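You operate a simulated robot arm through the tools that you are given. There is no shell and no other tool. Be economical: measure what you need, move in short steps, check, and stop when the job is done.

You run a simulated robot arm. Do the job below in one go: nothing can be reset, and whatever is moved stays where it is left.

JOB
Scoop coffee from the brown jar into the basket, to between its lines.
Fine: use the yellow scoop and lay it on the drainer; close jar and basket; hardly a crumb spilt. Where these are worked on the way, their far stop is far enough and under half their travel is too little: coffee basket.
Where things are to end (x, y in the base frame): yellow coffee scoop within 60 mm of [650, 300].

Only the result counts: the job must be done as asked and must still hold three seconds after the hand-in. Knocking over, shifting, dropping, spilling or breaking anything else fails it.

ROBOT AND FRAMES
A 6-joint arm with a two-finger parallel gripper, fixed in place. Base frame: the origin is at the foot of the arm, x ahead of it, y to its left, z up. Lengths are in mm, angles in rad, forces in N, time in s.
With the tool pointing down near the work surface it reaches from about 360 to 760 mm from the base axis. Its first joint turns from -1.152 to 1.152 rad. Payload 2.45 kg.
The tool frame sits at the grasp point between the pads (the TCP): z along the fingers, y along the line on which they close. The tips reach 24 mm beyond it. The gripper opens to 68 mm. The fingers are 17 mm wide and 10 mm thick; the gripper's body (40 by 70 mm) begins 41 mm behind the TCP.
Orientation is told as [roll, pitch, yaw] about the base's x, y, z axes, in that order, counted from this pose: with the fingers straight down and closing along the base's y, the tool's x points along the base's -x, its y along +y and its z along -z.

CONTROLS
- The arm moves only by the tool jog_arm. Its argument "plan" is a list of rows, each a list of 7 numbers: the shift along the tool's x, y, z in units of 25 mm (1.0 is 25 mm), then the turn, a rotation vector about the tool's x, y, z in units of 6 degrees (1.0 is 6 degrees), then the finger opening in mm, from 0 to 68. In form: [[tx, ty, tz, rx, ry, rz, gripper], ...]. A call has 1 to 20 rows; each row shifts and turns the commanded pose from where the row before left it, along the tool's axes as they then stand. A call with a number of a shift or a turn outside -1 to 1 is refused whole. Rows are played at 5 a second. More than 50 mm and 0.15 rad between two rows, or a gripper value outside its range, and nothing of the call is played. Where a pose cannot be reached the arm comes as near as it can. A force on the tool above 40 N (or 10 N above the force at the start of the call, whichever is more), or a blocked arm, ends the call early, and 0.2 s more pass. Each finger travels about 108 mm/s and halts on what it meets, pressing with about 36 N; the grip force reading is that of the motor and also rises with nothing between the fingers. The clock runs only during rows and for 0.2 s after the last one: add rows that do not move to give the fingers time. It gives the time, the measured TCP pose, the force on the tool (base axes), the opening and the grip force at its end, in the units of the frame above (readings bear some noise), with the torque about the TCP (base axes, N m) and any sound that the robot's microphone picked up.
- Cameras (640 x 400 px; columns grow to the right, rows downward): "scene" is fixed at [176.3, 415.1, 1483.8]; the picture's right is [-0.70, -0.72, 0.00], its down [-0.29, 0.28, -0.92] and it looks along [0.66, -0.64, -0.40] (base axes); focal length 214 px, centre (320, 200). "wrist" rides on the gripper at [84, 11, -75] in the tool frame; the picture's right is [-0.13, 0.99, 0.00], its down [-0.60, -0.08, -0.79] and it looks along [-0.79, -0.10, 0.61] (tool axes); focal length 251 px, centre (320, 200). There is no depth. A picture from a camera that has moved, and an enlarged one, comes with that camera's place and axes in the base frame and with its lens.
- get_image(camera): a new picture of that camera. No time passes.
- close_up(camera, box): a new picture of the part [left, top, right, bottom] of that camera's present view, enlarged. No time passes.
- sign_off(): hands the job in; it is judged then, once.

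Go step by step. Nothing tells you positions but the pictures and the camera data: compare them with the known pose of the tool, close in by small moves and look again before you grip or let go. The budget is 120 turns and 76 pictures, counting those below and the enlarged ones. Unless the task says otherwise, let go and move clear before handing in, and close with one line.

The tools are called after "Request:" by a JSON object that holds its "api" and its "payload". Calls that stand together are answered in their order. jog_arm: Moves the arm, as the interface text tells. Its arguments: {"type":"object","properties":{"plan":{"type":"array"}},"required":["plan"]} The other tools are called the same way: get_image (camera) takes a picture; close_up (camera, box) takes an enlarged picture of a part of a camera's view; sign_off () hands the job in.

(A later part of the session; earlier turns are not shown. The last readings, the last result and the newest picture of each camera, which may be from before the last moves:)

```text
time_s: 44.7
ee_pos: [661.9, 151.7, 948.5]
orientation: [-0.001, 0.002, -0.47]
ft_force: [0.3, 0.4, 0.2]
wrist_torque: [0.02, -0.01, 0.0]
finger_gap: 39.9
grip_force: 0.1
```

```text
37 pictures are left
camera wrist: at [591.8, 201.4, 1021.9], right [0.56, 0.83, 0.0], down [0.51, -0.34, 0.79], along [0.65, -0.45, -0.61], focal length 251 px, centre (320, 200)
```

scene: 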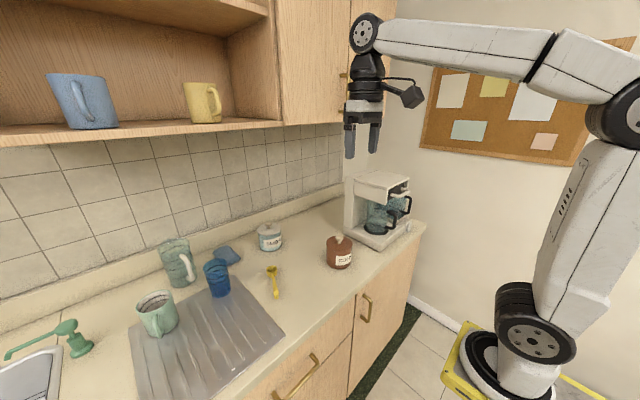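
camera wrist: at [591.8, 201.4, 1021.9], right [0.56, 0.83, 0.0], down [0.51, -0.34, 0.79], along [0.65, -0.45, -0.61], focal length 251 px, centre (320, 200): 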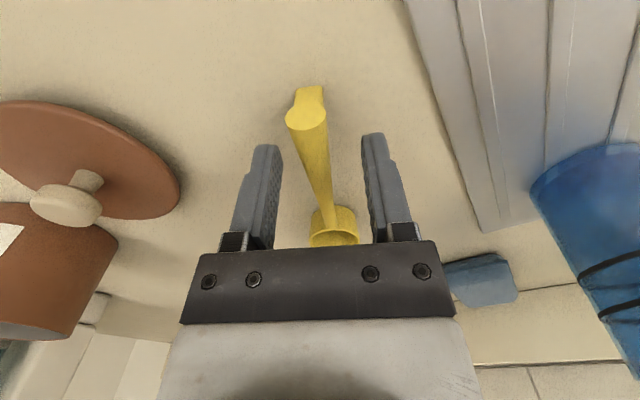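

The handle lies between the fingers, about 3 mm off centre. I close on it.

Request:
{"api": "jog_arm", "payload": {"plan": [[0, 0.1, 0.05, 0, 0, 0, 24], [0, 0, 0, 0, 0, 0, 4], [0, 0, 0, 0, 0, 0, 4], [0, 0, 0, 0, 0, 0, 4]]}}

Request:
{"api": "jog_arm", "payload": {"plan": [[0, 0, -0.4, 0, 0, 0, 4], [0, 0, -1, 0, 0, 0, 4], [0, 0, -1, 0, 0, 0, 4], [0, 0, -1, 0, 0, 0, 4], [0, 0, -1, 0, 0, 0, 4], [0, 0, 0, 0, 0, 0, 4]]}}

Request:
{"api": "get_image", "payload": {"camera": "wrist"}}

Request:
{"api": "close_up", "payload": {"camera": "scene", "box": [240, 200, 360, 290]}}

```text
time_s: 45.7
ee_pos: [661.7, 155.3, 946.1]
orientation: [-0.002, 0.003, -0.467]
ft_force: [-0.6, -0.1, -0.3]
wrist_torque: [0.02, 0.02, 0.0]
finger_gap: 16.4
grip_force: 35.2
```

```text
time_s: 47.1
ee_pos: [661.9, 154.0, 1058.0]
orientation: [-0.001, 0.0, -0.467]
ft_force: [-0.6, 0.3, 0.0]
wrist_torque: [0.02, 0.02, -0.02]
finger_gap: 16.4
grip_force: 35.4
```

```text
36 pictures are left
camera wrist: at [592.4, 202.8, 1130.3], right [0.56, 0.83, 0.0], down [0.51, -0.34, 0.79], along [0.65, -0.45, -0.61], focal length 251 px, centre (320, 200)
```

wrist: 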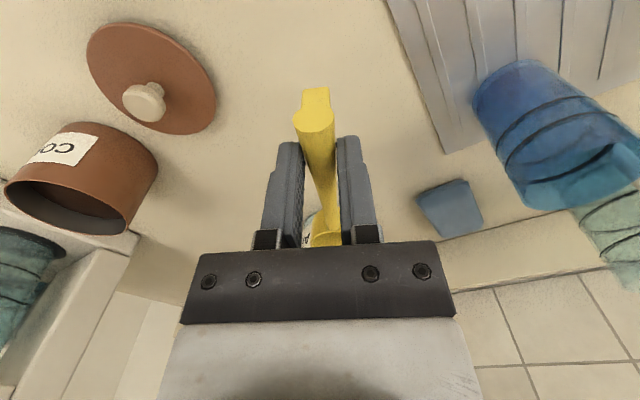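

```text
4.44 times, centred on (300, 245) of scene
camera zoom: at [176.3, 415.1, 1483.8], right [-0.7, -0.72, 0.0], down [-0.29, 0.28, -0.92], along [0.66, -0.64, -0.4], focal length 953 px, centre (409, 0)
```

zoom: 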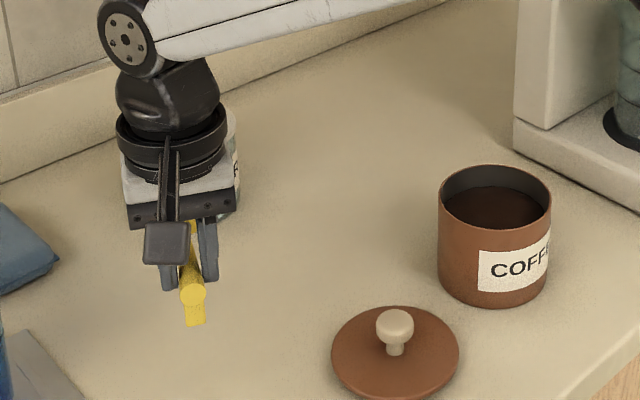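

The scoop is held firmly, with its bowl about 82 mm ahead of the TCP. I straighten the yaw and carry it to just short of the jar.

Request:
{"api": "jog_arm", "payload": {"plan": [[0, 0, -0.5, 0, 0, -1, 4], [0, 0, -0.5, 0, 0, -1, 4], [0, 0, -0.5, 0, 0, -1, 4], [0, 0, 0, 0, 0, -1, 4], [0, 0, 0, 0, 0, -0.45, 4], [0.5, -0.7, 0, 0, 0, 0, 4], [0.7, -1, 0, 0, 0, 0, 4], [0.7, -1, 0, 0, 0, 0, 4], [0.7, -1, 0, 0, 0, 0, 4], [0.7, -1, 0, 0, 0, 0, 4], [0.7, -1, 0, 0, 0, 0, 4], [0, -1, 0, 0, 0, 0, 4], [0, -1, 0, 0, 0, 0, 4], [0, -1, 0, 0, 0, 0, 4], [0, -1, 0, 0, 0, 0, 4], [0, -1, 0, 0, 0, 0, 4], [0, -0.35, 0, 0, 0, 0, 4], [0, 0, 0, 0, 0, 0, 4]]}}

Request:
{"api": "close_up", "payload": {"camera": "scene", "box": [290, 170, 410, 280]}}

Request:
{"api": "get_image", "payload": {"camera": "wrist"}}

```text
time_s: 50.9
ee_pos: [564.4, -119.3, 1095.5]
orientation: [-0.002, 0.0, -0.001]
ft_force: [0.0, -0.4, 0.4]
wrist_torque: [0.04, 0.0, 0.03]
finger_gap: 16.4
grip_force: 35.0
```

```text
3.64 times, centred on (350, 225) of scene
camera zoom: at [176.3, 415.1, 1483.8], right [-0.7, -0.72, 0.0], down [-0.29, 0.28, -0.92], along [0.66, -0.64, -0.4], focal length 780 px, centre (211, 109)
```

zoom: 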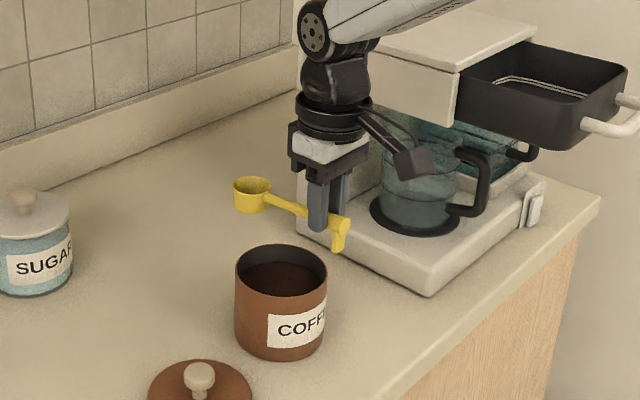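

```text
33 pictures are left
camera wrist: at [480.0, -107.2, 1169.9], right [0.13, 0.99, 0.0], down [0.61, -0.08, 0.79], along [0.78, -0.1, -0.61], focal length 251 px, centre (320, 200)
```

wrist: 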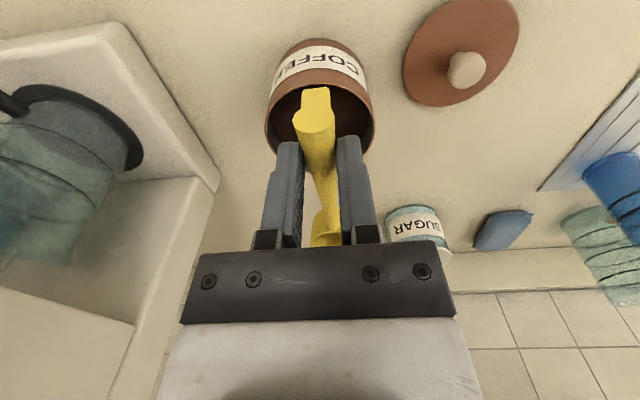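

The bowl is about 87 mm ahead of the TCP and level. I rise slightly and tilt the bowl down by 48° above the jar.

Request:
{"api": "jog_arm", "payload": {"plan": [[0, -0.24, -1, 0, 0, 0, 4], [0, 0, -0.4, 0, 0, 0, 4], [0, 0, 0, 0, 1, 0, 4], [0, 0, 0, 0, 1, 0, 4], [0, 0, 0, 0, 1, 0, 4], [0, 0, 0, 0, 1, 0, 4], [0, 0, 0, 0, 1, 0, 4], [0, 0, 0, 0, 1, 0, 4], [0, 0, 0, 0, 1, 0, 4], [0, 0, 0, 0, 1, 0, 4], [0, 0, 0, 0, 0, 0, 4]]}}

Request:
{"api": "close_up", "payload": {"camera": "scene", "box": [300, 180, 390, 270]}}

Request:
{"api": "get_image", "payload": {"camera": "wrist"}}

```text
time_s: 53.3
ee_pos: [554.4, -125.6, 1122.2]
orientation: [-0.004, 0.838, -0.003]
ft_force: [-0.3, -0.2, -0.2]
wrist_torque: [0.02, -0.01, 0.01]
finger_gap: 16.1
grip_force: 35.6
out of reach, approached as far as the arm can: row 10
```

```text
4.44 times, centred on (345, 225) of scene
camera zoom: at [176.3, 415.1, 1483.8], right [-0.7, -0.72, 0.0], down [-0.29, 0.28, -0.92], along [0.66, -0.64, -0.4], focal length 953 px, centre (209, 89)
```

zoom: 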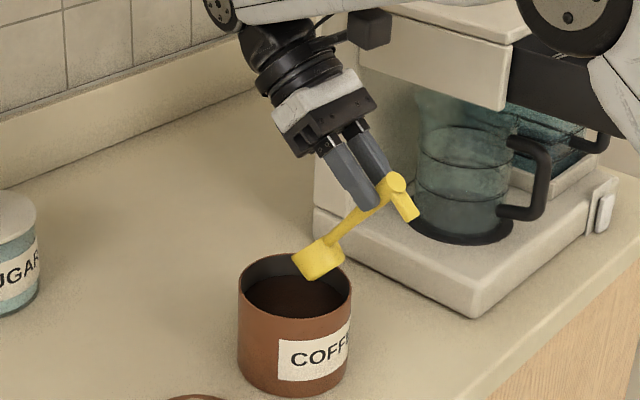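

```text
31 pictures are left
camera wrist: at [554.9, -113.3, 1233.9], right [0.09, 0.99, -0.1], down [0.99, -0.08, 0.08], along [0.07, -0.1, -0.99], focal length 251 px, centre (320, 200)
```

wrist: 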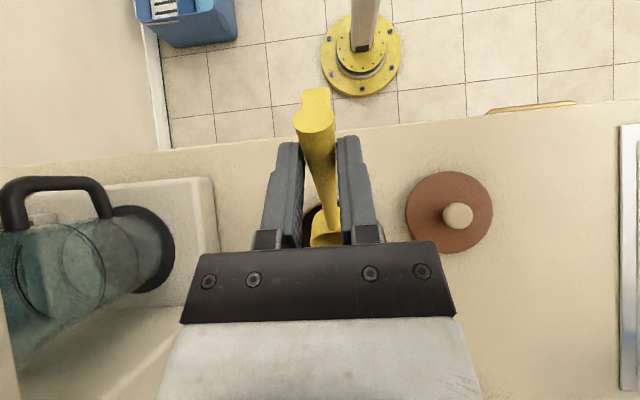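

The 48° tilt is just out of reach, so I go back to 42° and check where the bowl is relative to the jar.

Request:
{"api": "jog_arm", "payload": {"plan": [[0, 0, 0, 0, -1, 0, 4], [0, 0, 0, 0, 0, 0, 4]]}}

Request:
{"api": "close_up", "payload": {"camera": "scene", "box": [310, 200, 370, 260]}}

```text
time_s: 53.9
ee_pos: [555.4, -126.6, 1122.7]
orientation: [-0.002, 0.736, -0.003]
ft_force: [-0.2, 0.2, 0.2]
wrist_torque: [-0.01, 0.01, -0.01]
finger_gap: 16.0
grip_force: 34.8
```

```text
6.67 times, centred on (340, 230) of scene
camera zoom: at [176.3, 415.1, 1483.8], right [-0.7, -0.72, 0.0], down [-0.29, 0.28, -0.92], along [0.66, -0.64, -0.4], focal length 1430 px, centre (187, 0)
```

zoom: 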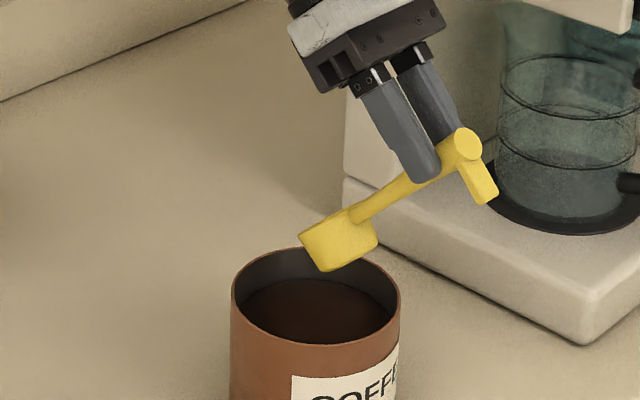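

The bowl's rim centre is at about (616, -125, 1045), right over the jar, so I lower it partway and check.

Request:
{"api": "jog_arm", "payload": {"plan": [[-0.38, 0, 0.42, 0, 0, 0, 4], [-0.38, 0, 0.42, 0, 0, 0, 4], [-0.38, 0, 0.42, 0, 0, 0, 4], [0, 0, 0, 0, 0, 0, 4]]}}

Request:
{"api": "close_up", "payload": {"camera": "scene", "box": [310, 200, 370, 260]}}

```text
time_s: 54.9
ee_pos: [554.4, -126.0, 1080.6]
orientation: [-0.003, 0.735, -0.005]
ft_force: [0.4, 0.4, -0.9]
wrist_torque: [0.0, 0.01, -0.01]
finger_gap: 16.3
grip_force: 34.7
```

```text
6.67 times, centred on (340, 230) of scene
camera zoom: at [176.3, 415.1, 1483.8], right [-0.7, -0.72, 0.0], down [-0.29, 0.28, -0.92], along [0.66, -0.64, -0.4], focal length 1430 px, centre (187, 0)
```

zoom: 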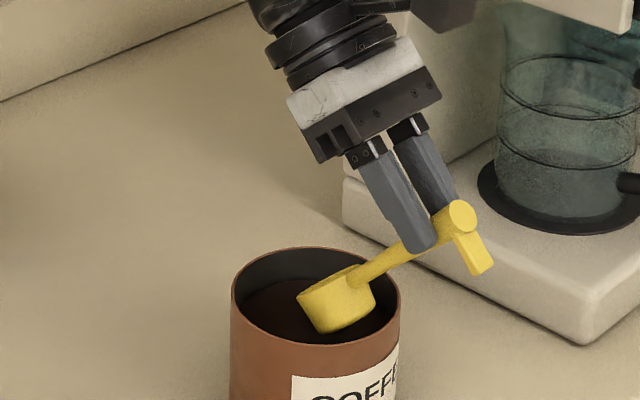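

It is going in cleanly, just slightly right of centre. I continue down and push forward into the coffee.

Request:
{"api": "jog_arm", "payload": {"plan": [[-0.29, 0.08, 0.26, 0, 0, 0, 4], [-0.29, 0.08, 0.26, 0, 0, 0, 4], [-0.29, 0, 0.26, 0, 0, 0, 4], [-0.25, 0, 0.04, 0, 0, 0, 4], [-0.25, 0, 0.04, 0, 0, 0, 4], [0, 0, 0, 0, 0, 0, 4]]}}

Request:
{"api": "close_up", "payload": {"camera": "scene", "box": [310, 200, 370, 260]}}

```text
time_s: 56.3
ee_pos: [566.2, -122.3, 1040.5]
orientation: [-0.002, 0.734, -0.003]
ft_force: [-0.1, -0.7, 0.2]
wrist_torque: [0.0, 0.02, -0.02]
finger_gap: 16.3
grip_force: 34.8
```

```text
6.67 times, centred on (340, 230) of scene
camera zoom: at [176.3, 415.1, 1483.8], right [-0.7, -0.72, 0.0], down [-0.29, 0.28, -0.92], along [0.66, -0.64, -0.4], focal length 1430 px, centre (187, 0)
```

zoom: 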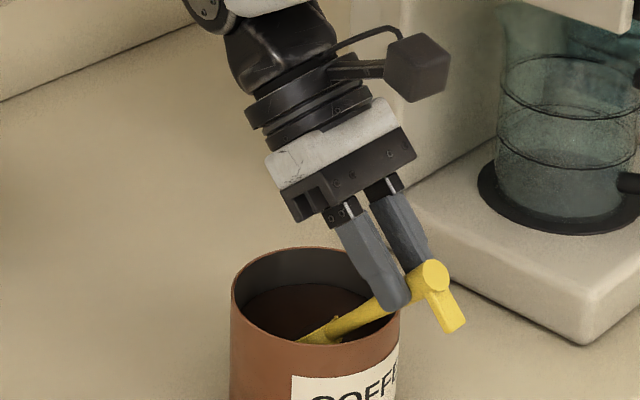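

The bowl is submerged with no contact force. Now I curl it level while it rises inside the jar.

Request:
{"api": "jog_arm", "payload": {"plan": [[0.1, 0, 0.115, 0, -0.5, 0, 4], [0.1, 0, 0.115, 0, -0.5, 0, 4], [0.128, 0, 0.085, 0, -0.5, 0, 4], [0.128, 0, 0.085, 0, -0.5, 0, 4], [0.117, 0, 0.074, 0, -0.5, 0, 4], [0.117, 0, 0.074, 0, -0.5, 0, 4], [0.103, 0, 0.068, 0, -0.5, 0, 4], [0.103, 0, 0.068, 0, -0.5, 0, 4], [0.08, 0, 0.06, 0, -0.5, 0, 4], [0.08, 0, 0.06, 0, -0.5, 0, 4], [0.066, 0, 0.03, 0, -0.5, 0, 4], [0.066, 0, 0.03, 0, -0.5, 0, 4], [0.05, 0, 0, 0, -0.5, 0, 4], [0.05, 0, 0, 0, -0.5, 0, 4], [0, 0, -0.2, 0, 0, 0, 4], [0, 0, 0, 0, 0, 0, 4]]}}

Request:
{"api": "close_up", "payload": {"camera": "scene", "box": [310, 200, 370, 260]}}

```text
time_s: 59.7
ee_pos: [527.5, -120.3, 1043.1]
orientation: [-0.001, 0.003, -0.002]
ft_force: [0.1, 0.1, -0.6]
wrist_torque: [0.0, 0.01, -0.04]
finger_gap: 16.6
grip_force: 35.1
```

```text
6.67 times, centred on (340, 230) of scene
camera zoom: at [176.3, 415.1, 1483.8], right [-0.7, -0.72, 0.0], down [-0.29, 0.28, -0.92], along [0.66, -0.64, -0.4], focal length 1430 px, centre (187, 0)
```

zoom: 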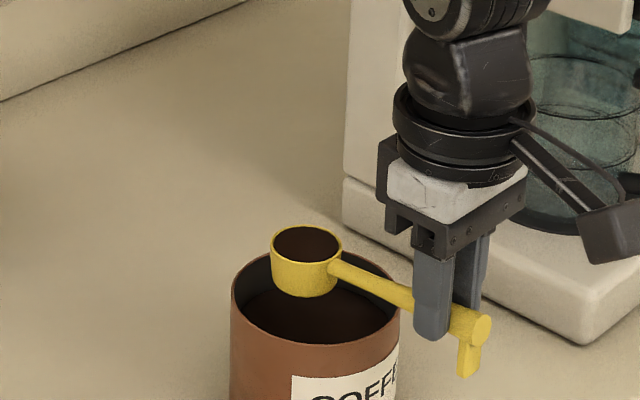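

The bowl is full and nothing has spilled. I lift it and carry it level towards the open basket.

Request:
{"api": "jog_arm", "payload": {"plan": [[0, 0, -0.4, 0, 0, 0, 4], [0, 0, -0.8, 0, 0, 0, 4], [0, 0, -0.9, 0, 0, 0, 4], [0, 0, -0.9, 0, 0, 0, 4], [0, 0, -0.9, 0, 0, 0, 4], [0, 0, -0.9, 0, 0, 0, 4], [0, 0, -0.9, 0, 0, 0, 4], [0, 0, -0.9, 0, 0, 0, 4], [0, 0, -0.9, 0, 0, 0, 4], [0, 0, -0.7, 0, 0, 0, 4], [0.5, -0.3, 0, 0, 0, 0, 4], [0.8, -0.5, 0, 0, 0, 0, 4], [0.9, -0.6, 0, 0, 0, 0, 4], [0.9, -0.6, 0, 0, 0, 0, 4], [0.9, -0.6, 0, 0, 0, 0, 4], [0.9, -0.6, 0, 0, 0, 0, 4], [0.6, -0.6, 0, 0, 0, 0, 4], [0.2, -0.6, 0, 0, 0, 0, 4], [0, 0, 0, 0, 0, 0, 4]]}}

Request:
{"api": "jog_arm", "payload": {"plan": [[0, -0.5, 0, 0, 0, 0, 4], [0, -0.8, 0, 0, 0, 0, 4], [0, -0.9, 0, 0, 0, 0, 4], [0, -0.9, 0, 0, 0, 0, 4], [0, -0.9, 0, 0, 0, 0, 4], [0, -0.9, 0, 0, 0, 0, 4], [0, -0.6, 0, 0, 0, 0, 4], [0, -0.3, 0, 0, 0, 0, 4], [0, 0, 0, 0, 0, 0, 4]]}}

Request:
{"api": "close_up", "payload": {"camera": "scene", "box": [330, 110, 450, 210]}}

```text
time_s: 63.7
ee_pos: [382.5, -229.0, 1246.9]
orientation: [0.0, 0.002, -0.002]
ft_force: [-0.1, -0.5, -0.2]
wrist_torque: [0.01, -0.01, -0.02]
finger_gap: 16.3
grip_force: 35.2
```

```text
time_s: 65.7
ee_pos: [384.6, -376.8, 1249.4]
orientation: [-0.002, 0.001, -0.003]
ft_force: [0.1, 0.5, -1.2]
wrist_torque: [0.01, 0.03, 0.0]
finger_gap: 16.7
grip_force: 34.7
```

```text
4.00 times, centred on (390, 160) of scene
camera zoom: at [176.3, 415.1, 1483.8], right [-0.7, -0.72, 0.0], down [-0.29, 0.28, -0.92], along [0.66, -0.64, -0.4], focal length 858 px, centre (40, 360)
```

zoom: 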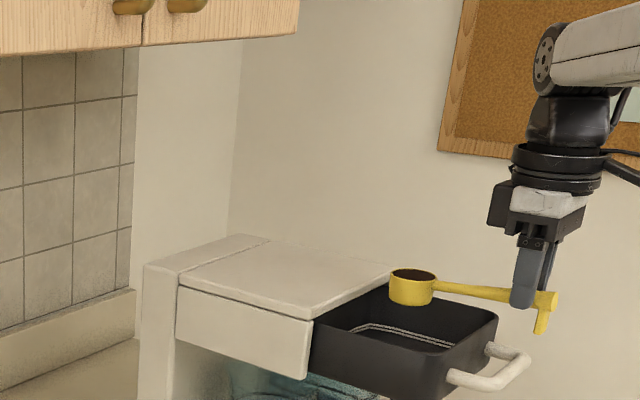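

The bowl is right over the basket's middle. I lower a little and start rolling the scoop to pour.

Request:
{"api": "jog_arm", "payload": {"plan": [[0, 0, 0.4, 0, 0, 0, 4], [0, 0, 0.3, 0, 0, 0, 4], [0, 0, 0, 1, 0, 0, 4], [0, 0, 0, 1, 0, 0, 4], [0, 0, 0, 1, 0, 0, 4], [0, 0, 0, 1, 0, 0, 4], [0, 0, 0, 1, 0, 0, 4], [0, 0, 0, 1, 0, 0, 4], [0, 0, 0, 1, 0, 0, 4], [0, 0, 0, 1, 0, 0, 4], [0, 0, 0, 1, 0, 0, 4], [0, 0, 0, 0, 0, 0, 4]]}}

Request:
{"api": "jog_arm", "payload": {"plan": [[0, 0, 0, 1, 0, 0, 4], [0, 0, 0, 1, 0, 0, 4], [0, 0, 0, 1, 0, 0, 4], [0, 0, 0, 1, 0, 0, 4], [0, 0, 0, 1, 0, 0, 4], [0, 0, 0, 1, 0, 0, 4], [0, 0, 0, 0, 0, 0, 4]]}}

Request:
{"api": "close_up", "payload": {"camera": "scene", "box": [330, 110, 450, 210]}}

```text
time_s: 68.3
ee_pos: [384.2, -375.6, 1229.9]
orientation: [-0.943, 0.003, -0.003]
ft_force: [-0.1, 0.2, -0.9]
wrist_torque: [0.04, 0.02, -0.04]
finger_gap: 16.5
grip_force: 35.2
```

```text
time_s: 69.9
ee_pos: [383.5, -376.5, 1229.6]
orientation: [-1.572, 0.003, 0.0]
ft_force: [0.3, 0.2, -0.8]
wrist_torque: [-0.02, 0.03, 0.0]
finger_gap: 16.4
grip_force: 35.2
```

```text
4.00 times, centred on (390, 160) of scene
camera zoom: at [176.3, 415.1, 1483.8], right [-0.7, -0.72, 0.0], down [-0.29, 0.28, -0.92], along [0.66, -0.64, -0.4], focal length 858 px, centre (40, 360)
```

zoom: 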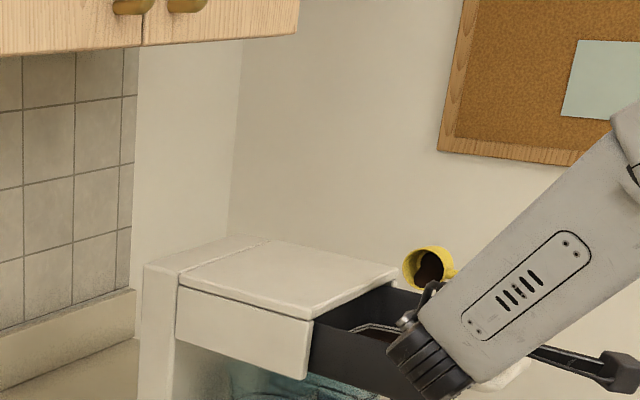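

It is pouring, with a little still in the bowl. I roll a bit further.

Request:
{"api": "jog_arm", "payload": {"plan": [[0, 0, 0, 1, 0, 0, 4], [0, 0, 0, 1, 0, 0, 4], [0, 0, 0, 1, 0, 0, 4], [0, 0, 0, 1, 0, 0, 4], [0, 0, 0, 1, 0, 0, 4], [0, 0, 0, 0, 0, 0, 4], [0, 0, 0, 0, 0, 0, 4], [0, 0, 0, 0, 0, 0, 4]]}}

Request:
{"api": "close_up", "payload": {"camera": "scene", "box": [350, 140, 430, 210]}}

```text
time_s: 71.4
ee_pos: [386.0, -375.2, 1235.8]
orientation: [-2.109, -0.009, 0.003]
ft_force: [0.9, -1.1, 4.8]
wrist_torque: [0.32, -0.19, -0.03]
finger_gap: 16.4
grip_force: 35.1
stopped in row 7: the force on the tool passed its limit at 42 N (the readings are from after the stop); the commanded pose is now the measured one
```

```text
5.71 times, centred on (390, 175) of scene
camera zoom: at [176.3, 415.1, 1483.8], right [-0.7, -0.72, 0.0], down [-0.29, 0.28, -0.92], along [0.66, -0.64, -0.4], focal length 1226 px, centre (-80, 343)
```

zoom: 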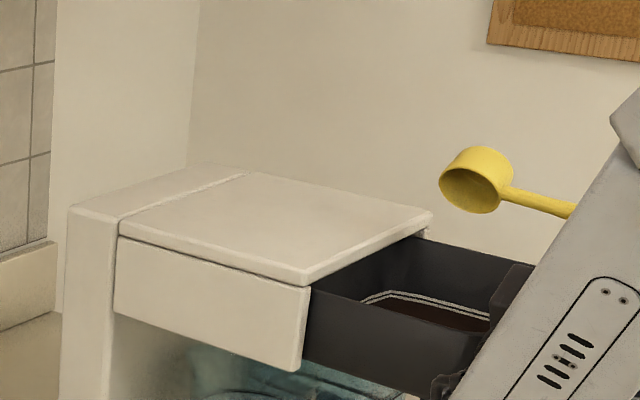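

The bowl is empty, and the hand just brushed something at the end of the roll. I lift away and roll back, then inspect the basket.

Request:
{"api": "jog_arm", "payload": {"plan": [[0, -0.43, 0.26, 0, 0, 0, 4], [0, -0.86, 0.51, -1, 0, 0, 4], [0, -0.2, 0.1, -1, 0, 0, 4], [0, 0, 0, -1, 0, 0, 4], [0, 0, 0, -1, 0, 0, 4], [0, 0, 0, -1, 0, 0, 4], [0, 0, 0, -1, 0, 0, 4], [0, 0, 0, -1, 0, 0, 4], [0, 0, 0, -1, 0, 0, 4], [0, 0, 0, -1, 0, 0, 4], [0, 0, 0, -1, 0, 0, 4], [0, 0, 0, -1, 0, 0, 4], [0, 0, 0, -1, 0, 0, 4], [0, 0, 0, -1, 0, 0, 4], [0, 0, 0, -1, 0, 0, 4], [0, 0, 0, -1, 0, 0, 4], [0, 0, 0, -1, 0, 0, 4], [0, 0, 0, -1, 0, 0, 4], [0, 0, 0, -1, 0, 0, 4], [0, 0, 0, -1, 0, 0, 4]]}}

Request:
{"api": "jog_arm", "payload": {"plan": [[0, 0.6, -0.5, -1, 0.08, 0, 4], [0, 1, 0, -0.1, 0, 0, 4], [0, 1, 0, 0, 0, 0, 4], [0, 1, 0, 0, 0, 0, 4], [0, 1, 0, 0, 0, 0, 4], [0, 0, 0, 0, 0, 0, 4]]}}

Request:
{"api": "close_up", "payload": {"camera": "scene", "box": [350, 140, 430, 210]}}

Request:
{"api": "get_image", "payload": {"camera": "wrist"}}

```text
time_s: 75.6
ee_pos: [384.8, -375.2, 1277.9]
orientation: [-0.116, -0.006, 0.002]
ft_force: [0.0, -0.4, -0.8]
wrist_torque: [0.0, -0.01, -0.02]
finger_gap: 16.4
grip_force: 35.0
```

```text
time_s: 77.0
ee_pos: [384.5, -259.9, 1285.9]
orientation: [-0.004, 0.0, 0.003]
ft_force: [-0.2, 0.0, -0.3]
wrist_torque: [0.01, 0.0, 0.0]
finger_gap: 16.5
grip_force: 34.7
```

```text
5.71 times, centred on (390, 175) of scene
camera zoom: at [176.3, 415.1, 1483.8], right [-0.7, -0.72, 0.0], down [-0.29, 0.28, -0.92], along [0.66, -0.64, -0.4], focal length 1226 px, centre (-80, 343)
```

zoom: 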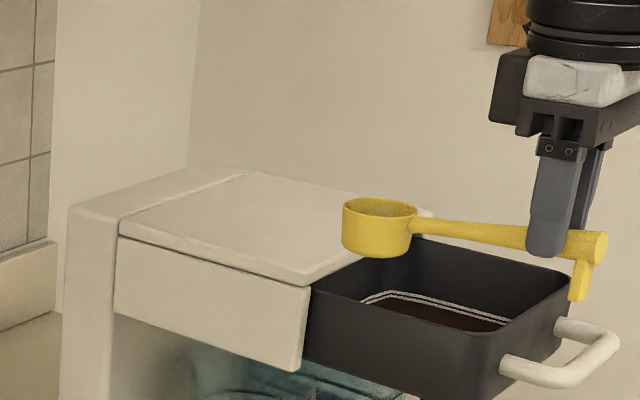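

```text
22 pictures are left
camera wrist: at [300.2, -248.7, 1360.5], right [0.13, 0.99, 0.0], down [0.6, -0.08, 0.79], along [0.79, -0.1, -0.61], focal length 251 px, centre (320, 200)
```

wrist: 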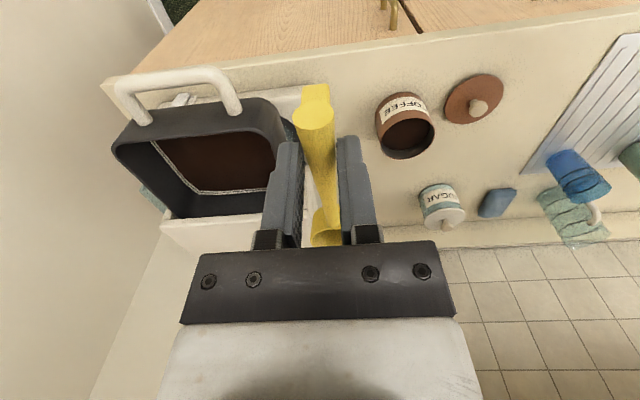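

Coffee now covers the basket bottom. I check its level against the lines.

Request:
{"api": "close_up", "payload": {"camera": "wrist", "box": [110, 95, 290, 215]}}

Request:
{"api": "close_up", "payload": {"camera": "scene", "box": [385, 180, 425, 205]}}

```text
3.33 times, centred on (200, 155) of wrist
camera zoom: at [300.2, -248.7, 1360.5], right [0.13, 0.99, 0.0], down [0.6, -0.08, 0.79], along [0.79, -0.1, -0.61], focal length 838 px, centre (720, 350)
```

zoom: 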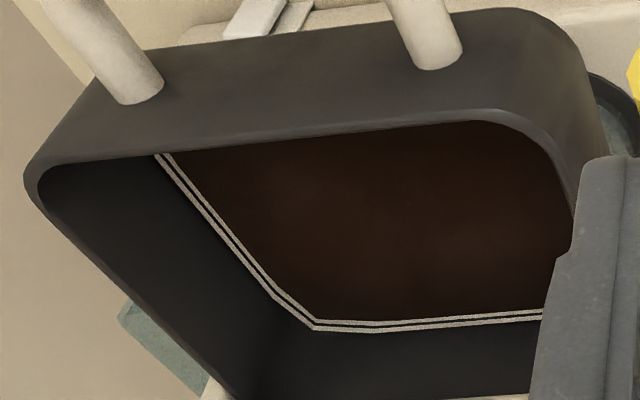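

```text
16.00 times, centred on (405, 192) of scene
camera zoom: at [176.3, 415.1, 1483.8], right [-0.7, -0.72, 0.0], down [-0.29, 0.28, -0.92], along [0.66, -0.64, -0.4], focal length 3432 px, centre (-1040, 320)
```

zoom: 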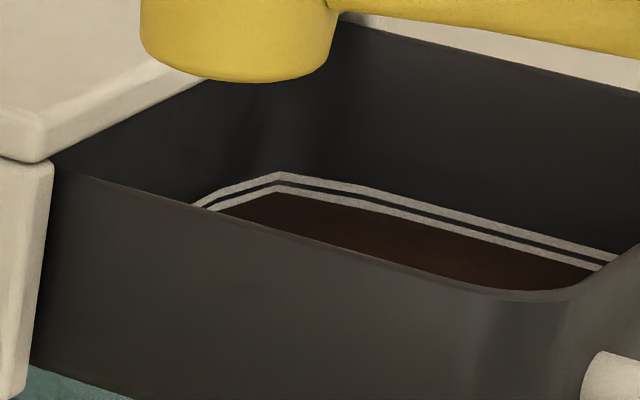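

The coffee sits at or just under the lower line, so one more scoop should bring it between the lines. I return to the jar and tilt the scoop above it.

Request:
{"api": "jog_arm", "payload": {"plan": [[-0.97, 0.79, 0, 0, 0, 0, 4], [-0.97, 0.79, 0, 0, 0, 0, 4], [-0.97, 0.79, 0, 0, 0, 0, 4], [-0.97, 0.79, 0, 0, 0, 0, 4], [-0.97, 0.79, 0, 0, 0, 0, 4], [-0.97, 0.79, 0, 0, 0, 0, 4], [-0.97, 0.79, 0, 0, 0, 0, 4], [0, 0, 1, 0, 1, 0, 4], [0, 0, 0, 0, 0, 0, 4]]}}

Request:
{"api": "jog_arm", "payload": {"plan": [[0, 0, 0, 0, 1, 0, 4], [0, 0, 0, 0, 1, 0, 4], [0, 0, 0, 0, 1, 0, 4], [0, 0, 0, 0, 1, 0, 4], [0, 0, 0, 0, 1, 0, 4], [0, 0, 0, 0, 1, 0, 4], [0, 0, 0, 0, 0, 0, 4]]}}

```text
time_s: 79.0
ee_pos: [555.0, -117.6, 1261.9]
orientation: [-0.004, 0.106, 0.001]
ft_force: [0.8, 0.1, 0.2]
wrist_torque: [0.0, 0.02, -0.01]
finger_gap: 16.5
grip_force: 35.5
```

```text
time_s: 80.6
ee_pos: [514.8, -117.2, 1213.0]
orientation: [-0.003, 0.732, 0.001]
ft_force: [0.6, 0.8, -0.5]
wrist_torque: [0.03, 0.0, -0.03]
finger_gap: 16.2
grip_force: 35.6
out of reach, approached as far as the arm can: row 5, 6
```

The arm drifted a bit at the edge of its reach while tilting. I correct to the earlier start pose above the jar.

Request:
{"api": "jog_arm", "payload": {"plan": [[-0.535, 0, 0.594, 0, 0, 0, 4], [-0.535, 0, 0.594, 0, 0, 0, 4], [-0.535, 0, 0.594, 0, 0, 0, 4], [-0.535, 0, 0.594, 0, 0, 0, 4], [-0.535, 0, 0.594, 0, 0, 0, 4], [-0.595, -0.1, -0.535, 0, 0, 0, 4], [-0.595, -0.1, -0.535, 0, 0, 0, 4], [0, 0, 0, 0, 0, 0, 4]]}}

Request:
{"api": "close_up", "payload": {"camera": "scene", "box": [310, 200, 370, 260]}}

```text
time_s: 82.4
ee_pos: [554.7, -123.8, 1110.4]
orientation: [-0.003, 0.734, -0.001]
ft_force: [0.2, -0.2, 0.0]
wrist_torque: [-0.01, 0.03, -0.04]
finger_gap: 16.4
grip_force: 35.4
```

```text
6.67 times, centred on (340, 230) of scene
camera zoom: at [176.3, 415.1, 1483.8], right [-0.7, -0.72, 0.0], down [-0.29, 0.28, -0.92], along [0.66, -0.64, -0.4], focal length 1430 px, centre (187, 0)
```

zoom: 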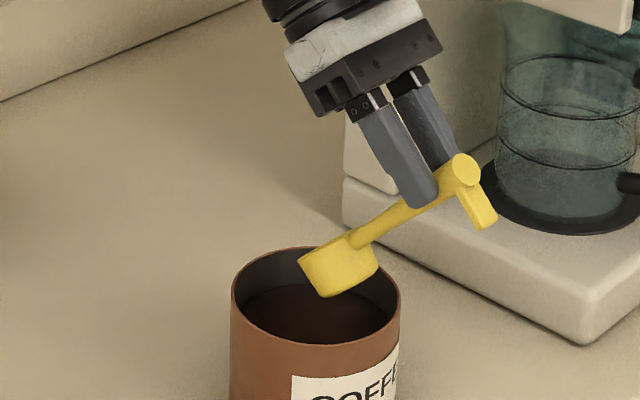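

Same geometry as before. I scoop again with the same motion, a few mm deeper.

Request:
{"api": "jog_arm", "payload": {"plan": [[-0.356, 0.02, 0.347, 0, 0, 0, 4], [-0.356, 0.02, 0.347, 0, 0, 0, 4], [-0.356, 0.02, 0.347, 0, 0, 0, 4], [-0.356, 0.02, 0.347, 0, 0, 0, 4], [-0.356, 0, 0.347, 0, 0, 0, 4], [-0.295, 0, 0.058, 0, 0, 0, 4], [-0.295, 0, 0.058, 0, 0, 0, 4], [0, 0, 0, 0, 0, 0, 4]]}}

Request:
{"api": "jog_arm", "payload": {"plan": [[0.125, 0, 0.084, 0, -0.5, 0, 4], [0.125, 0, 0.084, 0, -0.5, 0, 4], [0.15, 0, 0.053, 0, -0.5, 0, 4], [0.15, 0, 0.053, 0, -0.5, 0, 4], [0.117, 0, 0.074, 0, -0.5, 0, 4], [0.117, 0, 0.074, 0, -0.5, 0, 4], [0.103, 0, 0.068, 0, -0.5, 0, 4], [0.103, 0, 0.068, 0, -0.5, 0, 4], [0.08, 0, 0.06, 0, -0.5, 0, 4], [0.08, 0, 0.06, 0, -0.5, 0, 4], [0.066, 0, 0.03, 0, -0.5, 0, 4], [0.066, 0, 0.03, 0, -0.5, 0, 4], [0.05, 0, 0, 0, -0.5, 0, 4], [0.05, 0, 0, 0, -0.5, 0, 4], [0, 0, -0.2, 0, 0, 0, 4], [0, 0, 0, 0, 0, 0, 4]]}}

Request:
{"api": "close_up", "payload": {"camera": "scene", "box": [310, 200, 370, 260]}}

```text
time_s: 84.2
ee_pos: [566.3, -119.3, 1040.0]
orientation: [-0.003, 0.733, -0.001]
ft_force: [0.0, 0.9, 0.1]
wrist_torque: [0.01, 0.01, -0.02]
finger_gap: 16.3
grip_force: 35.6
```

```text
time_s: 87.6
ee_pos: [528.2, -119.4, 1042.2]
orientation: [-0.002, 0.002, 0.001]
ft_force: [-1.4, 0.0, -0.4]
wrist_torque: [0.0, 0.0, 0.0]
finger_gap: 16.6
grip_force: 35.4
```

```text
6.67 times, centred on (340, 230) of scene
camera zoom: at [176.3, 415.1, 1483.8], right [-0.7, -0.72, 0.0], down [-0.29, 0.28, -0.92], along [0.66, -0.64, -0.4], focal length 1430 px, centre (187, 0)
```

zoom: 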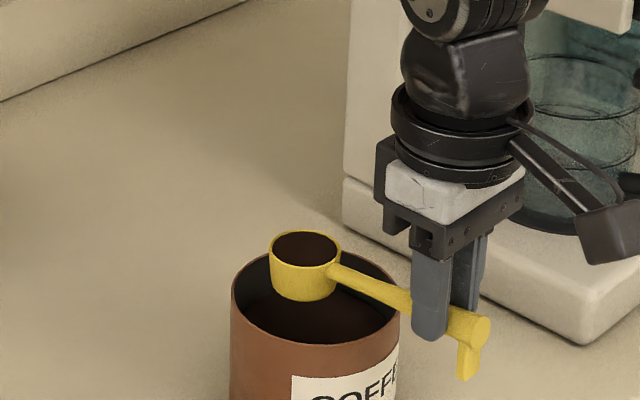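

Full again. I repeat the same carry and pour from slightly higher.

Request:
{"api": "jog_arm", "payload": {"plan": [[0, 0, -0.4, 0, 0, 0, 4], [0, 0, -0.8, 0, 0, 0, 4], [0, 0, -0.9, 0, 0, 0, 4], [0, 0, -0.9, 0, 0, 0, 4], [0, 0, -0.9, 0, 0, 0, 4], [0, 0, -0.9, 0, 0, 0, 4], [0, 0, -0.9, 0, 0, 0, 4], [0, 0, -0.9, 0, 0, 0, 4], [0, 0, -0.9, 0, 0, 0, 4], [0, 0, -0.7, 0, 0, 0, 4], [0.5, -0.3, 0, 0, 0, 0, 4], [0.8, -0.5, 0, 0, 0, 0, 4], [0.9, -0.6, 0, 0, 0, 0, 4], [0.9, -0.6, 0, 0, 0, 0, 4], [0.9, -0.6, 0, 0, 0, 0, 4], [0.9, -0.6, 0, 0, 0, 0, 4], [0.6, -0.6, 0, 0, 0, 0, 4], [0.2, -0.6, 0, 0, 0, 0, 4], [0, 0, 0, 0, 0, 0, 4]]}}

Request:
{"api": "jog_arm", "payload": {"plan": [[0, -0.5, 0, 0, 0, 0, 4], [0, -0.8, 0, 0, 0, 0, 4], [0, -0.9, 0, 0, 0, 0, 4], [0, -0.9, 0, 0, 0, 0, 4], [0, -0.9, 0, 0, 0, 0, 4], [0, -0.9, 0, 0, 0, 0, 4], [0, -0.6, 0, 0, 0, 0, 4], [0, -0.3, 0, 0, 0, 0, 4], [0, 0, 0, 0, 0, 0, 4]]}}

Request:
{"api": "jog_arm", "payload": {"plan": [[0, 0, 0.1, 1, 0, 0, 4], [0, 0, 0, 1, 0, 0, 4], [0, 0, 0, 1, 0, 0, 4], [0, 0, 0, 1, 0, 0, 4], [0, 0, 0, 1, 0, 0, 4], [0, 0, 0, 1, 0, 0, 4], [0, 0, 0, 1, 0, 0, 4], [0, 0, 0, 1, 0, 0, 4], [0, 0, 0, 1, 0, 0, 4], [0, 0, 0, 1, 0, 0, 4], [0, 0, 0, 1, 0, 0, 4], [0, 0, 0, 1, 0, 0, 4], [0, 0, 0, 1, 0, 0, 4], [0, 0, 0, 1, 0, 0, 4], [0, 0, 0, 1, 0, 0, 4], [0, 0, 0, 1, 0, 0, 4], [0, 0, 0, 1, 0, 0, 4], [0, 0, 0, 1, 0, 0, 4], [0, 0, 0, 0, 0, 0, 4]]}}

Request:
{"api": "jog_arm", "payload": {"plan": [[0, 0, 0, 1, 0, 0, 4], [0, 0, 0, 0.5, 0, 0, 4], [0, 0, 0, 0, 0, 0, 4], [0, 0, 0, 0, 0, 0, 4]]}}

Request:
{"api": "close_up", "payload": {"camera": "scene", "box": [350, 140, 430, 210]}}

```text
time_s: 91.6
ee_pos: [385.8, -232.1, 1247.7]
orientation: [-0.003, 0.001, 0.001]
ft_force: [-0.1, -0.1, -0.5]
wrist_torque: [0.0, 0.0, 0.01]
finger_gap: 16.5
grip_force: 35.4
```

```text
time_s: 93.6
ee_pos: [385.4, -375.3, 1247.6]
orientation: [-0.001, 0.001, 0.002]
ft_force: [0.6, 0.0, -0.6]
wrist_torque: [0.03, 0.07, -0.01]
finger_gap: 16.2
grip_force: 35.7
```

```text
time_s: 97.6
ee_pos: [387.0, -374.0, 1246.0]
orientation: [-1.889, 0.0, 0.003]
ft_force: [-0.1, 0.6, -1.5]
wrist_torque: [-0.01, 0.03, -0.03]
finger_gap: 16.2
grip_force: 35.9
```

```text
time_s: 98.6
ee_pos: [386.0, -373.2, 1246.3]
orientation: [-2.044, 0.003, 0.002]
ft_force: [1.1, 0.8, -0.3]
wrist_torque: [-0.02, 0.01, 0.05]
finger_gap: 16.3
grip_force: 35.9
```

```text
5.71 times, centred on (390, 175) of scene
camera zoom: at [176.3, 415.1, 1483.8], right [-0.7, -0.72, 0.0], down [-0.29, 0.28, -0.92], along [0.66, -0.64, -0.4], focal length 1226 px, centre (-80, 343)
```

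zoom: 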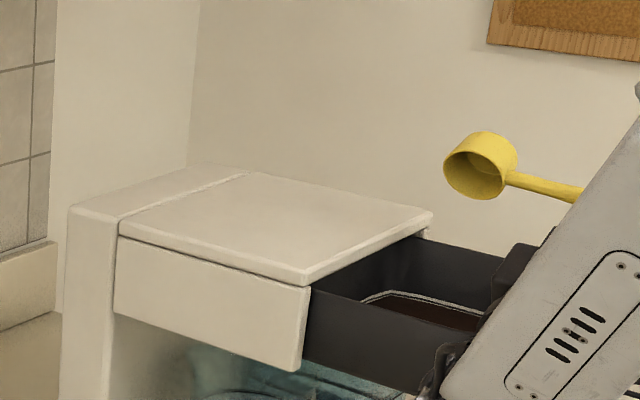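

Empty, and this time without contact. Now only one line seems to show. I roll back, move aside and look at the level closely.

Request:
{"api": "jog_arm", "payload": {"plan": [[0, -0.43, 0.26, -1, 0, 0, 4], [0, -0.43, 0.26, -1, 0, 0, 4], [0, 0, 0, -1, 0, 0, 4], [0, 0, 0, -1, 0, 0, 4], [0, 0, 0, -1, 0, 0, 4], [0, 0, 0, -1, 0, 0, 4], [0, 0, 0, -1, 0, 0, 4], [0, 0, 0, -1, 0, 0, 4], [0, 0, 0, -1, 0, 0, 4], [0, 0, 0, -1, 0, 0, 4], [0, 0, 0, -1, 0, 0, 4], [0, 0, 0, -1, 0, 0, 4], [0, 0, 0, -1, 0, 0, 4], [0, 0, 0, -1, 0, 0, 4], [0, 0, 0, -1, 0, 0, 4], [0, 0, 0, -1, 0, 0, 4], [0, 0, 0, -1, 0, 0, 4], [0, 0, 0, -1, 0, 0, 4], [0, 0, 0, -1, 0, 0, 4], [0, 0, 0, -0.5, 0, 0, 4]]}}

Request:
{"api": "jog_arm", "payload": {"plan": [[0, 0.6, -0.5, 0, 0, 0, 4], [0, 1, 0, 0, 0, 0, 4], [0, 1, 0, 0, 0, 0, 4], [0, 1, 0, 0, 0, 0, 4], [0, 1, 0, 0, 0, 0, 4], [0, 0, 0, 0, 0, 0, 4]]}}

Request:
{"api": "close_up", "payload": {"camera": "scene", "box": [385, 180, 425, 205]}}

Request:
{"api": "close_up", "payload": {"camera": "wrist", "box": [140, 130, 280, 215]}}

```text
time_s: 102.8
ee_pos: [387.9, -377.4, 1270.5]
orientation: [-0.002, 0.001, 0.002]
ft_force: [-0.5, 0.3, 0.2]
wrist_torque: [0.0, -0.01, -0.01]
finger_gap: 16.4
grip_force: 34.8
```

```text
time_s: 104.2
ee_pos: [385.9, -260.9, 1282.1]
orientation: [-0.001, 0.001, 0.001]
ft_force: [0.3, -0.3, 0.1]
wrist_torque: [-0.02, 0.02, 0.01]
finger_gap: 16.4
grip_force: 35.4
```

```text
16.00 times, centred on (405, 192) of scene
camera zoom: at [176.3, 415.1, 1483.8], right [-0.7, -0.72, 0.0], down [-0.29, 0.28, -0.92], along [0.66, -0.64, -0.4], focal length 3432 px, centre (-1040, 320)
```

zoom: 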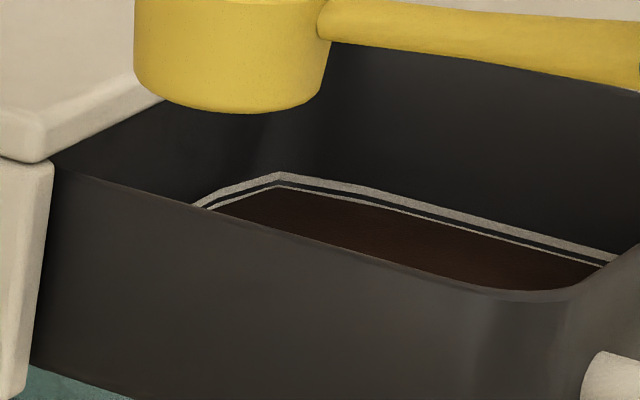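

```text
4.57 times, centred on (210, 172) of wrist
camera zoom: at [302.3, -249.6, 1355.4], right [0.13, 0.99, 0.0], down [0.6, -0.08, 0.79], along [0.79, -0.1, -0.61], focal length 1149 px, centre (823, 326)
```

zoom: 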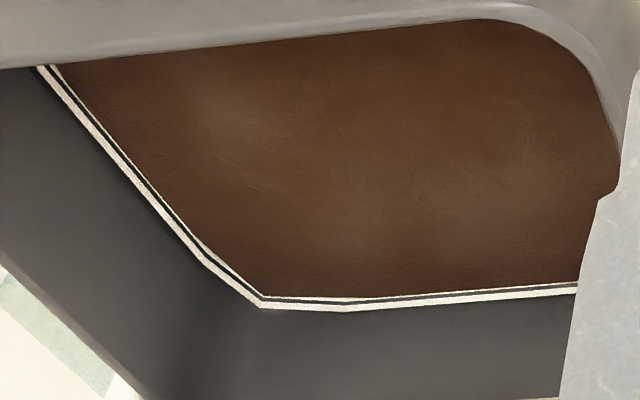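

The coffee covers about half of the lower line, so a third scoop of the same size should land it between the lines. I go back for it, tilting lower down this time to stay in reach.

Request:
{"api": "jog_arm", "payload": {"plan": [[-0.97, 0.8, 0, 0, 0, 0, 4], [-0.97, 0.8, 0, 0, 0, 0, 4], [-0.97, 0.8, 0, 0, 0, 0, 4], [-0.97, 0.8, 0, 0, 0, 0, 4], [-0.97, 0.8, 0, 0, 0, 0, 4], [-0.97, 0.8, 0, 0, 0, 0, 4], [-0.94, 0.7, 0, 0, 0, 0, 4], [0, 0, 1, 0, 0, 0, 4], [0, 0, 1, 0, 0, 0, 4], [0, 0, 1, 0, 0, 0, 4], [0, 0, 1, 0, 0, 0, 4], [0, 0, 1, 0, 0, 0, 4], [0, 0, 1, 0, 0, 0, 4], [0, 0, 0.5, 0, 0, 0, 4], [0, 0, 0, 0, 0, 0, 4]]}}

Request:
{"api": "jog_arm", "payload": {"plan": [[0, 0, 0, 0, 1, 0, 4], [0, 0, 0, 0, 1, 0, 4], [0, 0, 0, 0, 1, 0, 4], [0, 0, 0, 0, 1, 0, 4], [0, 0, 0, 0, 1, 0, 4], [0, 0, 0, 0, 1, 0, 4], [0, 0, 0, 0, 1, 0, 4], [0, 0, 0, 0, 0, 0, 4]]}}

```text
time_s: 107.4
ee_pos: [552.9, -124.5, 1119.6]
orientation: [-0.004, 0.002, 0.001]
ft_force: [0.4, 0.0, -1.2]
wrist_torque: [-0.01, -0.01, 0.02]
finger_gap: 16.4
grip_force: 35.0
```

```text
time_s: 109.2
ee_pos: [554.3, -126.5, 1118.9]
orientation: [-0.003, 0.733, 0.0]
ft_force: [0.6, 0.4, 0.1]
wrist_torque: [-0.02, -0.02, 0.03]
finger_gap: 15.9
grip_force: 34.9
```

In position. I dip deeper and further forward this time.

Request:
{"api": "jog_arm", "payload": {"plan": [[-0.396, 0.05, 0.386, 0, 0, 0, 4], [-0.396, 0.05, 0.386, 0, 0, 0, 4], [-0.396, 0.05, 0.386, 0, 0, 0, 4], [-0.396, 0.05, 0.386, 0, 0, 0, 4], [-0.396, 0.05, 0.386, 0, 0, 0, 4], [-0.301, 0, 0.07, 0, 0, 0, 4], [-0.301, 0, 0.07, 0, 0, 0, 4], [-0.301, 0, 0.07, 0, 0, 0, 4], [0, 0, 0, 0, 0, 0, 4]]}}

Request:
{"api": "close_up", "payload": {"camera": "scene", "box": [310, 200, 370, 260]}}

```text
time_s: 111.2
ee_pos: [572.7, -121.3, 1035.0]
orientation: [-0.006, 0.731, -0.001]
ft_force: [-1.2, -2.4, 25.4]
wrist_torque: [-0.08, -0.12, -0.01]
finger_gap: 16.6
grip_force: 35.1
```

```text
6.67 times, centred on (340, 230) of scene
camera zoom: at [175.8, 415.1, 1483.9], right [-0.7, -0.72, 0.0], down [-0.29, 0.28, -0.92], along [0.66, -0.64, -0.4], focal length 1430 px, centre (187, 0)
```

zoom: 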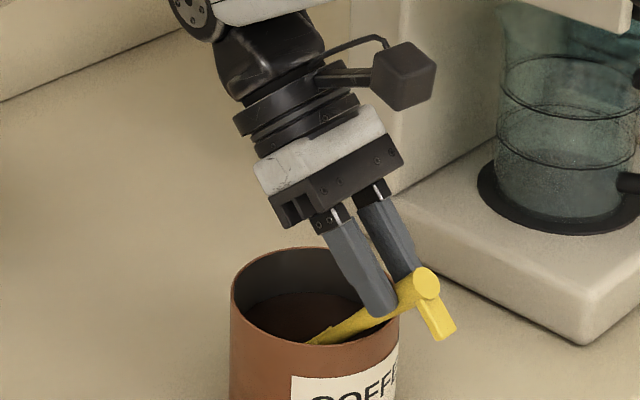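

The handle just touches the jar rim, pressing with about 25 N. I ease up first, then curl the scoop level.

Request:
{"api": "jog_arm", "payload": {"plan": [[0.16, 0, -0.178, 0, 0, 0, 4], [0.134, 0, 0.12, 0, -0.5, 0, 4], [0.134, 0, 0.12, 0, -0.5, 0, 4], [0.162, 0, 0.09, 0, -0.5, 0, 4], [0.162, 0, 0.09, 0, -0.5, 0, 4], [0.151, 0, 0.079, 0, -0.5, 0, 4], [0.151, 0, 0.079, 0, -0.5, 0, 4], [0.137, 0, 0.073, 0, -0.5, 0, 4], [0.137, 0, 0.073, 0, -0.5, 0, 4], [0.08, 0, 0.06, 0, -0.5, 0, 4], [0.08, 0, 0.06, 0, -0.5, 0, 4], [0.066, 0, 0.03, 0, -0.5, 0, 4], [0.066, 0, 0.03, 0, -0.5, 0, 4], [0.05, 0, 0, 0, -0.5, 0, 4], [0.05, 0, 0, 0, -0.5, 0, 4], [0, 0, -0.2, 0, 0, 0, 4], [0, 0, 0, 0, 0, 0, 4]]}}

Request:
{"api": "close_up", "payload": {"camera": "scene", "box": [310, 200, 370, 260]}}

```text
time_s: 114.8
ee_pos: [528.2, -119.1, 1039.7]
orientation: [-0.003, 0.0, 0.002]
ft_force: [-0.5, 0.3, -1.2]
wrist_torque: [-0.02, 0.01, -0.02]
finger_gap: 16.4
grip_force: 34.9
```

```text
6.67 times, centred on (340, 230) of scene
camera zoom: at [176.3, 415.1, 1483.8], right [-0.7, -0.72, 0.0], down [-0.29, 0.28, -0.92], along [0.66, -0.64, -0.4], focal length 1430 px, centre (187, 0)
```

zoom: 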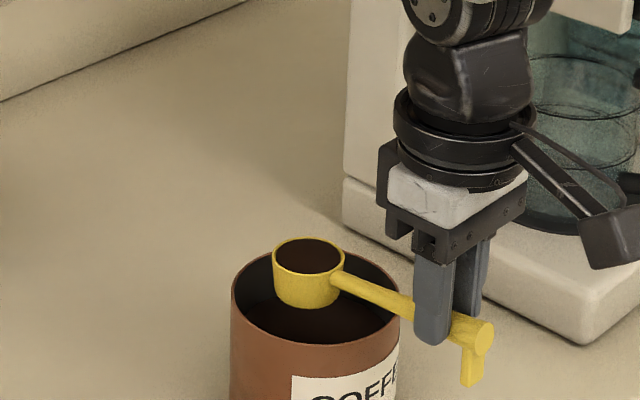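

Full again, and the jar hasn't moved. I carry it over and pour the same way.

Request:
{"api": "jog_arm", "payload": {"plan": [[0, 0, -0.4, 0, 0, 0, 4], [0, 0, -0.8, 0, 0, 0, 4], [0, 0, -0.9, 0, 0, 0, 4], [0, 0, -0.9, 0, 0, 0, 4], [0, 0, -0.9, 0, 0, 0, 4], [0, 0, -0.9, 0, 0, 0, 4], [0, 0, -0.9, 0, 0, 0, 4], [0, 0, -0.9, 0, 0, 0, 4], [0, 0, -0.9, 0, 0, 0, 4], [0, 0, -0.8, 0, 0, 0, 4], [0.5, -0.3, -0.1, 0, 0, 0, 4], [0.8, -0.5, 0, 0, 0, 0, 4], [0.9, -0.6, 0, 0, 0, 0, 4], [0.9, -0.6, 0, 0, 0, 0, 4], [0.9, -0.6, 0, 0, 0, 0, 4], [0.9, -0.6, 0, 0, 0, 0, 4], [0.6, -0.6, 0, 0, 0, 0, 4], [0.2, -0.6, 0, 0, 0, 0, 4], [0, 0, 0, 0, 0, 0, 4]]}}

Request:
{"api": "jog_arm", "payload": {"plan": [[0, -0.5, 0, 0, 0, 0, 4], [0, -0.8, 0, 0, 0, 0, 4], [0, -0.9, 0, 0, 0, 0, 4], [0, -0.9, 0, 0, 0, 0, 4], [0, -0.9, 0, 0, 0, 0, 4], [0, -0.9, 0, 0, 0, 0, 4], [0, -0.6, 0, 0, 0, 0, 4], [0, -0.3, 0, 0, 0, 0, 4], [0, 0, 0, 0, 0, 0, 4]]}}

Request:
{"api": "jog_arm", "payload": {"plan": [[0, 0, 0, 1, 0, 0, 4], [0, 0, 0, 1, 0, 0, 4], [0, 0, 0, 1, 0, 0, 4], [0, 0, 0, 1, 0, 0, 4], [0, 0, 0, 1, 0, 0, 4], [0, 0, 0, 1, 0, 0, 4], [0, 0, 0, 1, 0, 0, 4], [0, 0, 0, 1, 0, 0, 4], [0, 0, 0, 1, 0, 0, 4], [0, 0, 0, 1, 0, 0, 4], [0, 0, 0, 1, 0, 0, 4], [0, 0, 0, 1, 0, 0, 4], [0, 0, 0, 1, 0, 0, 4], [0, 0, 0, 1, 0, 0, 4], [0, 0, 0, 1, 0, 0, 4], [0, 0, 0, 1, 0, 0, 4], [0, 0, 0, 1, 0, 0, 4], [0, 0, 0, 1, 0, 0, 4], [0, 0, 0, 0, 0, 0, 4]]}}

Request:
{"api": "jog_arm", "payload": {"plan": [[0, 0, 0, 1, 0, 0, 4], [0, 0, 0, 0.5, 0, 0, 4], [0, 0, 0, 0, 0, 0, 4], [0, 0, 0, 0, 0, 0, 4], [0, 0, 0, 0, 0, 0, 4]]}}

Request:
{"api": "jog_arm", "payload": {"plan": [[0, -0.43, 0.26, -1, 0, 0, 4], [0, -0.43, 0.26, -1, 0, 0, 4], [0, 0, 0, -1, 0, 0, 4], [0, 0, 0, -1, 0, 0, 4], [0, 0, 0, -1, 0, 0, 4], [0, 0, 0, -1, 0, 0, 4], [0, 0, 0, -1, 0, 0, 4], [0, 0, 0, -1, 0, 0, 4], [0, 0, 0, -1, 0, 0, 4], [0, 0, 0, -1, 0, 0, 4], [0, 0, 0, -1, 0, 0, 4], [0, 0, 0, -1, 0, 0, 4], [0, 0, 0, -1, 0, 0, 4], [0, 0, 0, -1, 0, 0, 4], [0, 0, 0, -1, 0, 0, 4], [0, 0, 0, -1, 0, 0, 4], [0, 0, 0, -1, 0, 0, 4], [0, 0, 0, -1, 0, 0, 4], [0, 0, 0, -1, 0, 0, 4], [0, 0, 0, -0.5, 0, 0, 4]]}}

Request:
{"api": "jog_arm", "payload": {"plan": [[0, 0.6, -0.5, 0, 0, 0, 4], [0, 1, 0, 0, 0, 0, 4], [0, 1, 0, 0, 0, 0, 4], [0, 1, 0, 0, 0, 0, 4], [0, 1, 0, 0, 0, 0, 4], [0, 0, 0, 0, 0, 0, 4]]}}

Request:
{"api": "close_up", "payload": {"camera": "scene", "box": [385, 180, 425, 205]}}

Request:
{"api": "close_up", "payload": {"camera": "wrist", "box": [140, 130, 280, 215]}}

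```text
time_s: 118.8
ee_pos: [386.1, -228.8, 1249.9]
orientation: [-0.004, 0.001, 0.001]
ft_force: [0.4, 0.1, 0.4]
wrist_torque: [0.03, 0.03, -0.01]
finger_gap: 16.5
grip_force: 34.8
```

```text
time_s: 120.8
ee_pos: [384.3, -375.8, 1252.4]
orientation: [-0.004, 0.002, 0.001]
ft_force: [-0.4, -0.4, -0.6]
wrist_torque: [-0.02, 0.04, -0.01]
finger_gap: 16.2
grip_force: 35.1
```

```text
time_s: 124.8
ee_pos: [385.7, -373.7, 1251.1]
orientation: [-1.888, 0.0, 0.001]
ft_force: [0.6, -0.5, 0.2]
wrist_torque: [0.02, -0.01, 0.03]
finger_gap: 16.2
grip_force: 35.7
```

```text
time_s: 126.0
ee_pos: [385.4, -374.8, 1250.7]
orientation: [-2.045, 0.002, 0.003]
ft_force: [-0.4, 0.3, 0.3]
wrist_torque: [0.0, -0.01, -0.06]
finger_gap: 16.4
grip_force: 35.6
```

```text
time_s: 130.2
ee_pos: [385.1, -377.4, 1275.1]
orientation: [0.0, 0.003, 0.002]
ft_force: [-0.5, -0.5, -0.3]
wrist_torque: [0.0, 0.04, 0.02]
finger_gap: 16.3
grip_force: 35.4
```

```text
time_s: 131.6
ee_pos: [385.4, -262.9, 1288.6]
orientation: [-0.005, 0.001, 0.002]
ft_force: [0.1, 0.2, 0.5]
wrist_torque: [0.01, 0.04, -0.01]
finger_gap: 16.5
grip_force: 35.3
```

```text
16.00 times, centred on (405, 192) of scene
camera zoom: at [176.3, 415.1, 1483.8], right [-0.7, -0.72, 0.0], down [-0.29, 0.28, -0.92], along [0.66, -0.64, -0.4], focal length 3432 px, centre (-1040, 320)
```

zoom: 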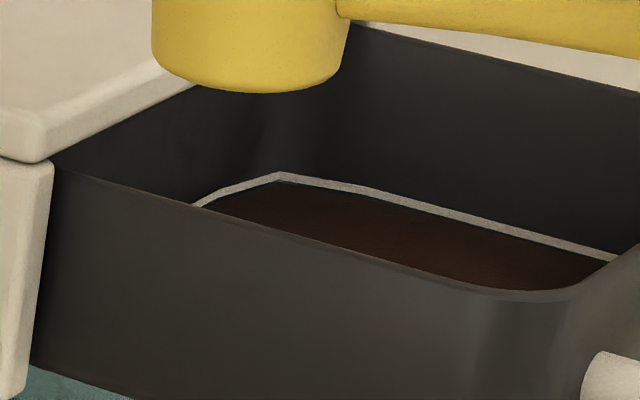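

```text
4.57 times, centred on (210, 172) of wrist
camera zoom: at [300.6, -250.8, 1362.4], right [0.13, 0.99, 0.0], down [0.6, -0.08, 0.79], along [0.79, -0.1, -0.61], focal length 1149 px, centre (823, 326)
```

zoom: 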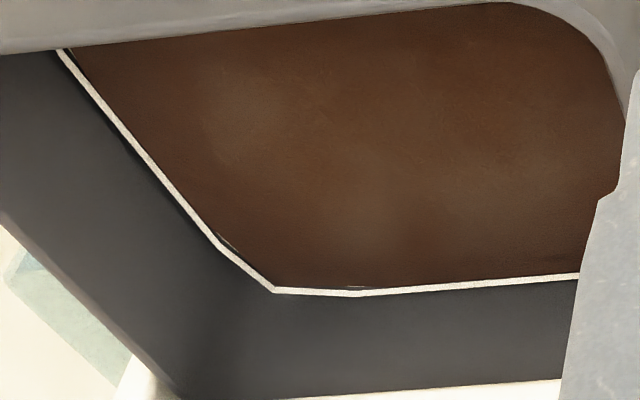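

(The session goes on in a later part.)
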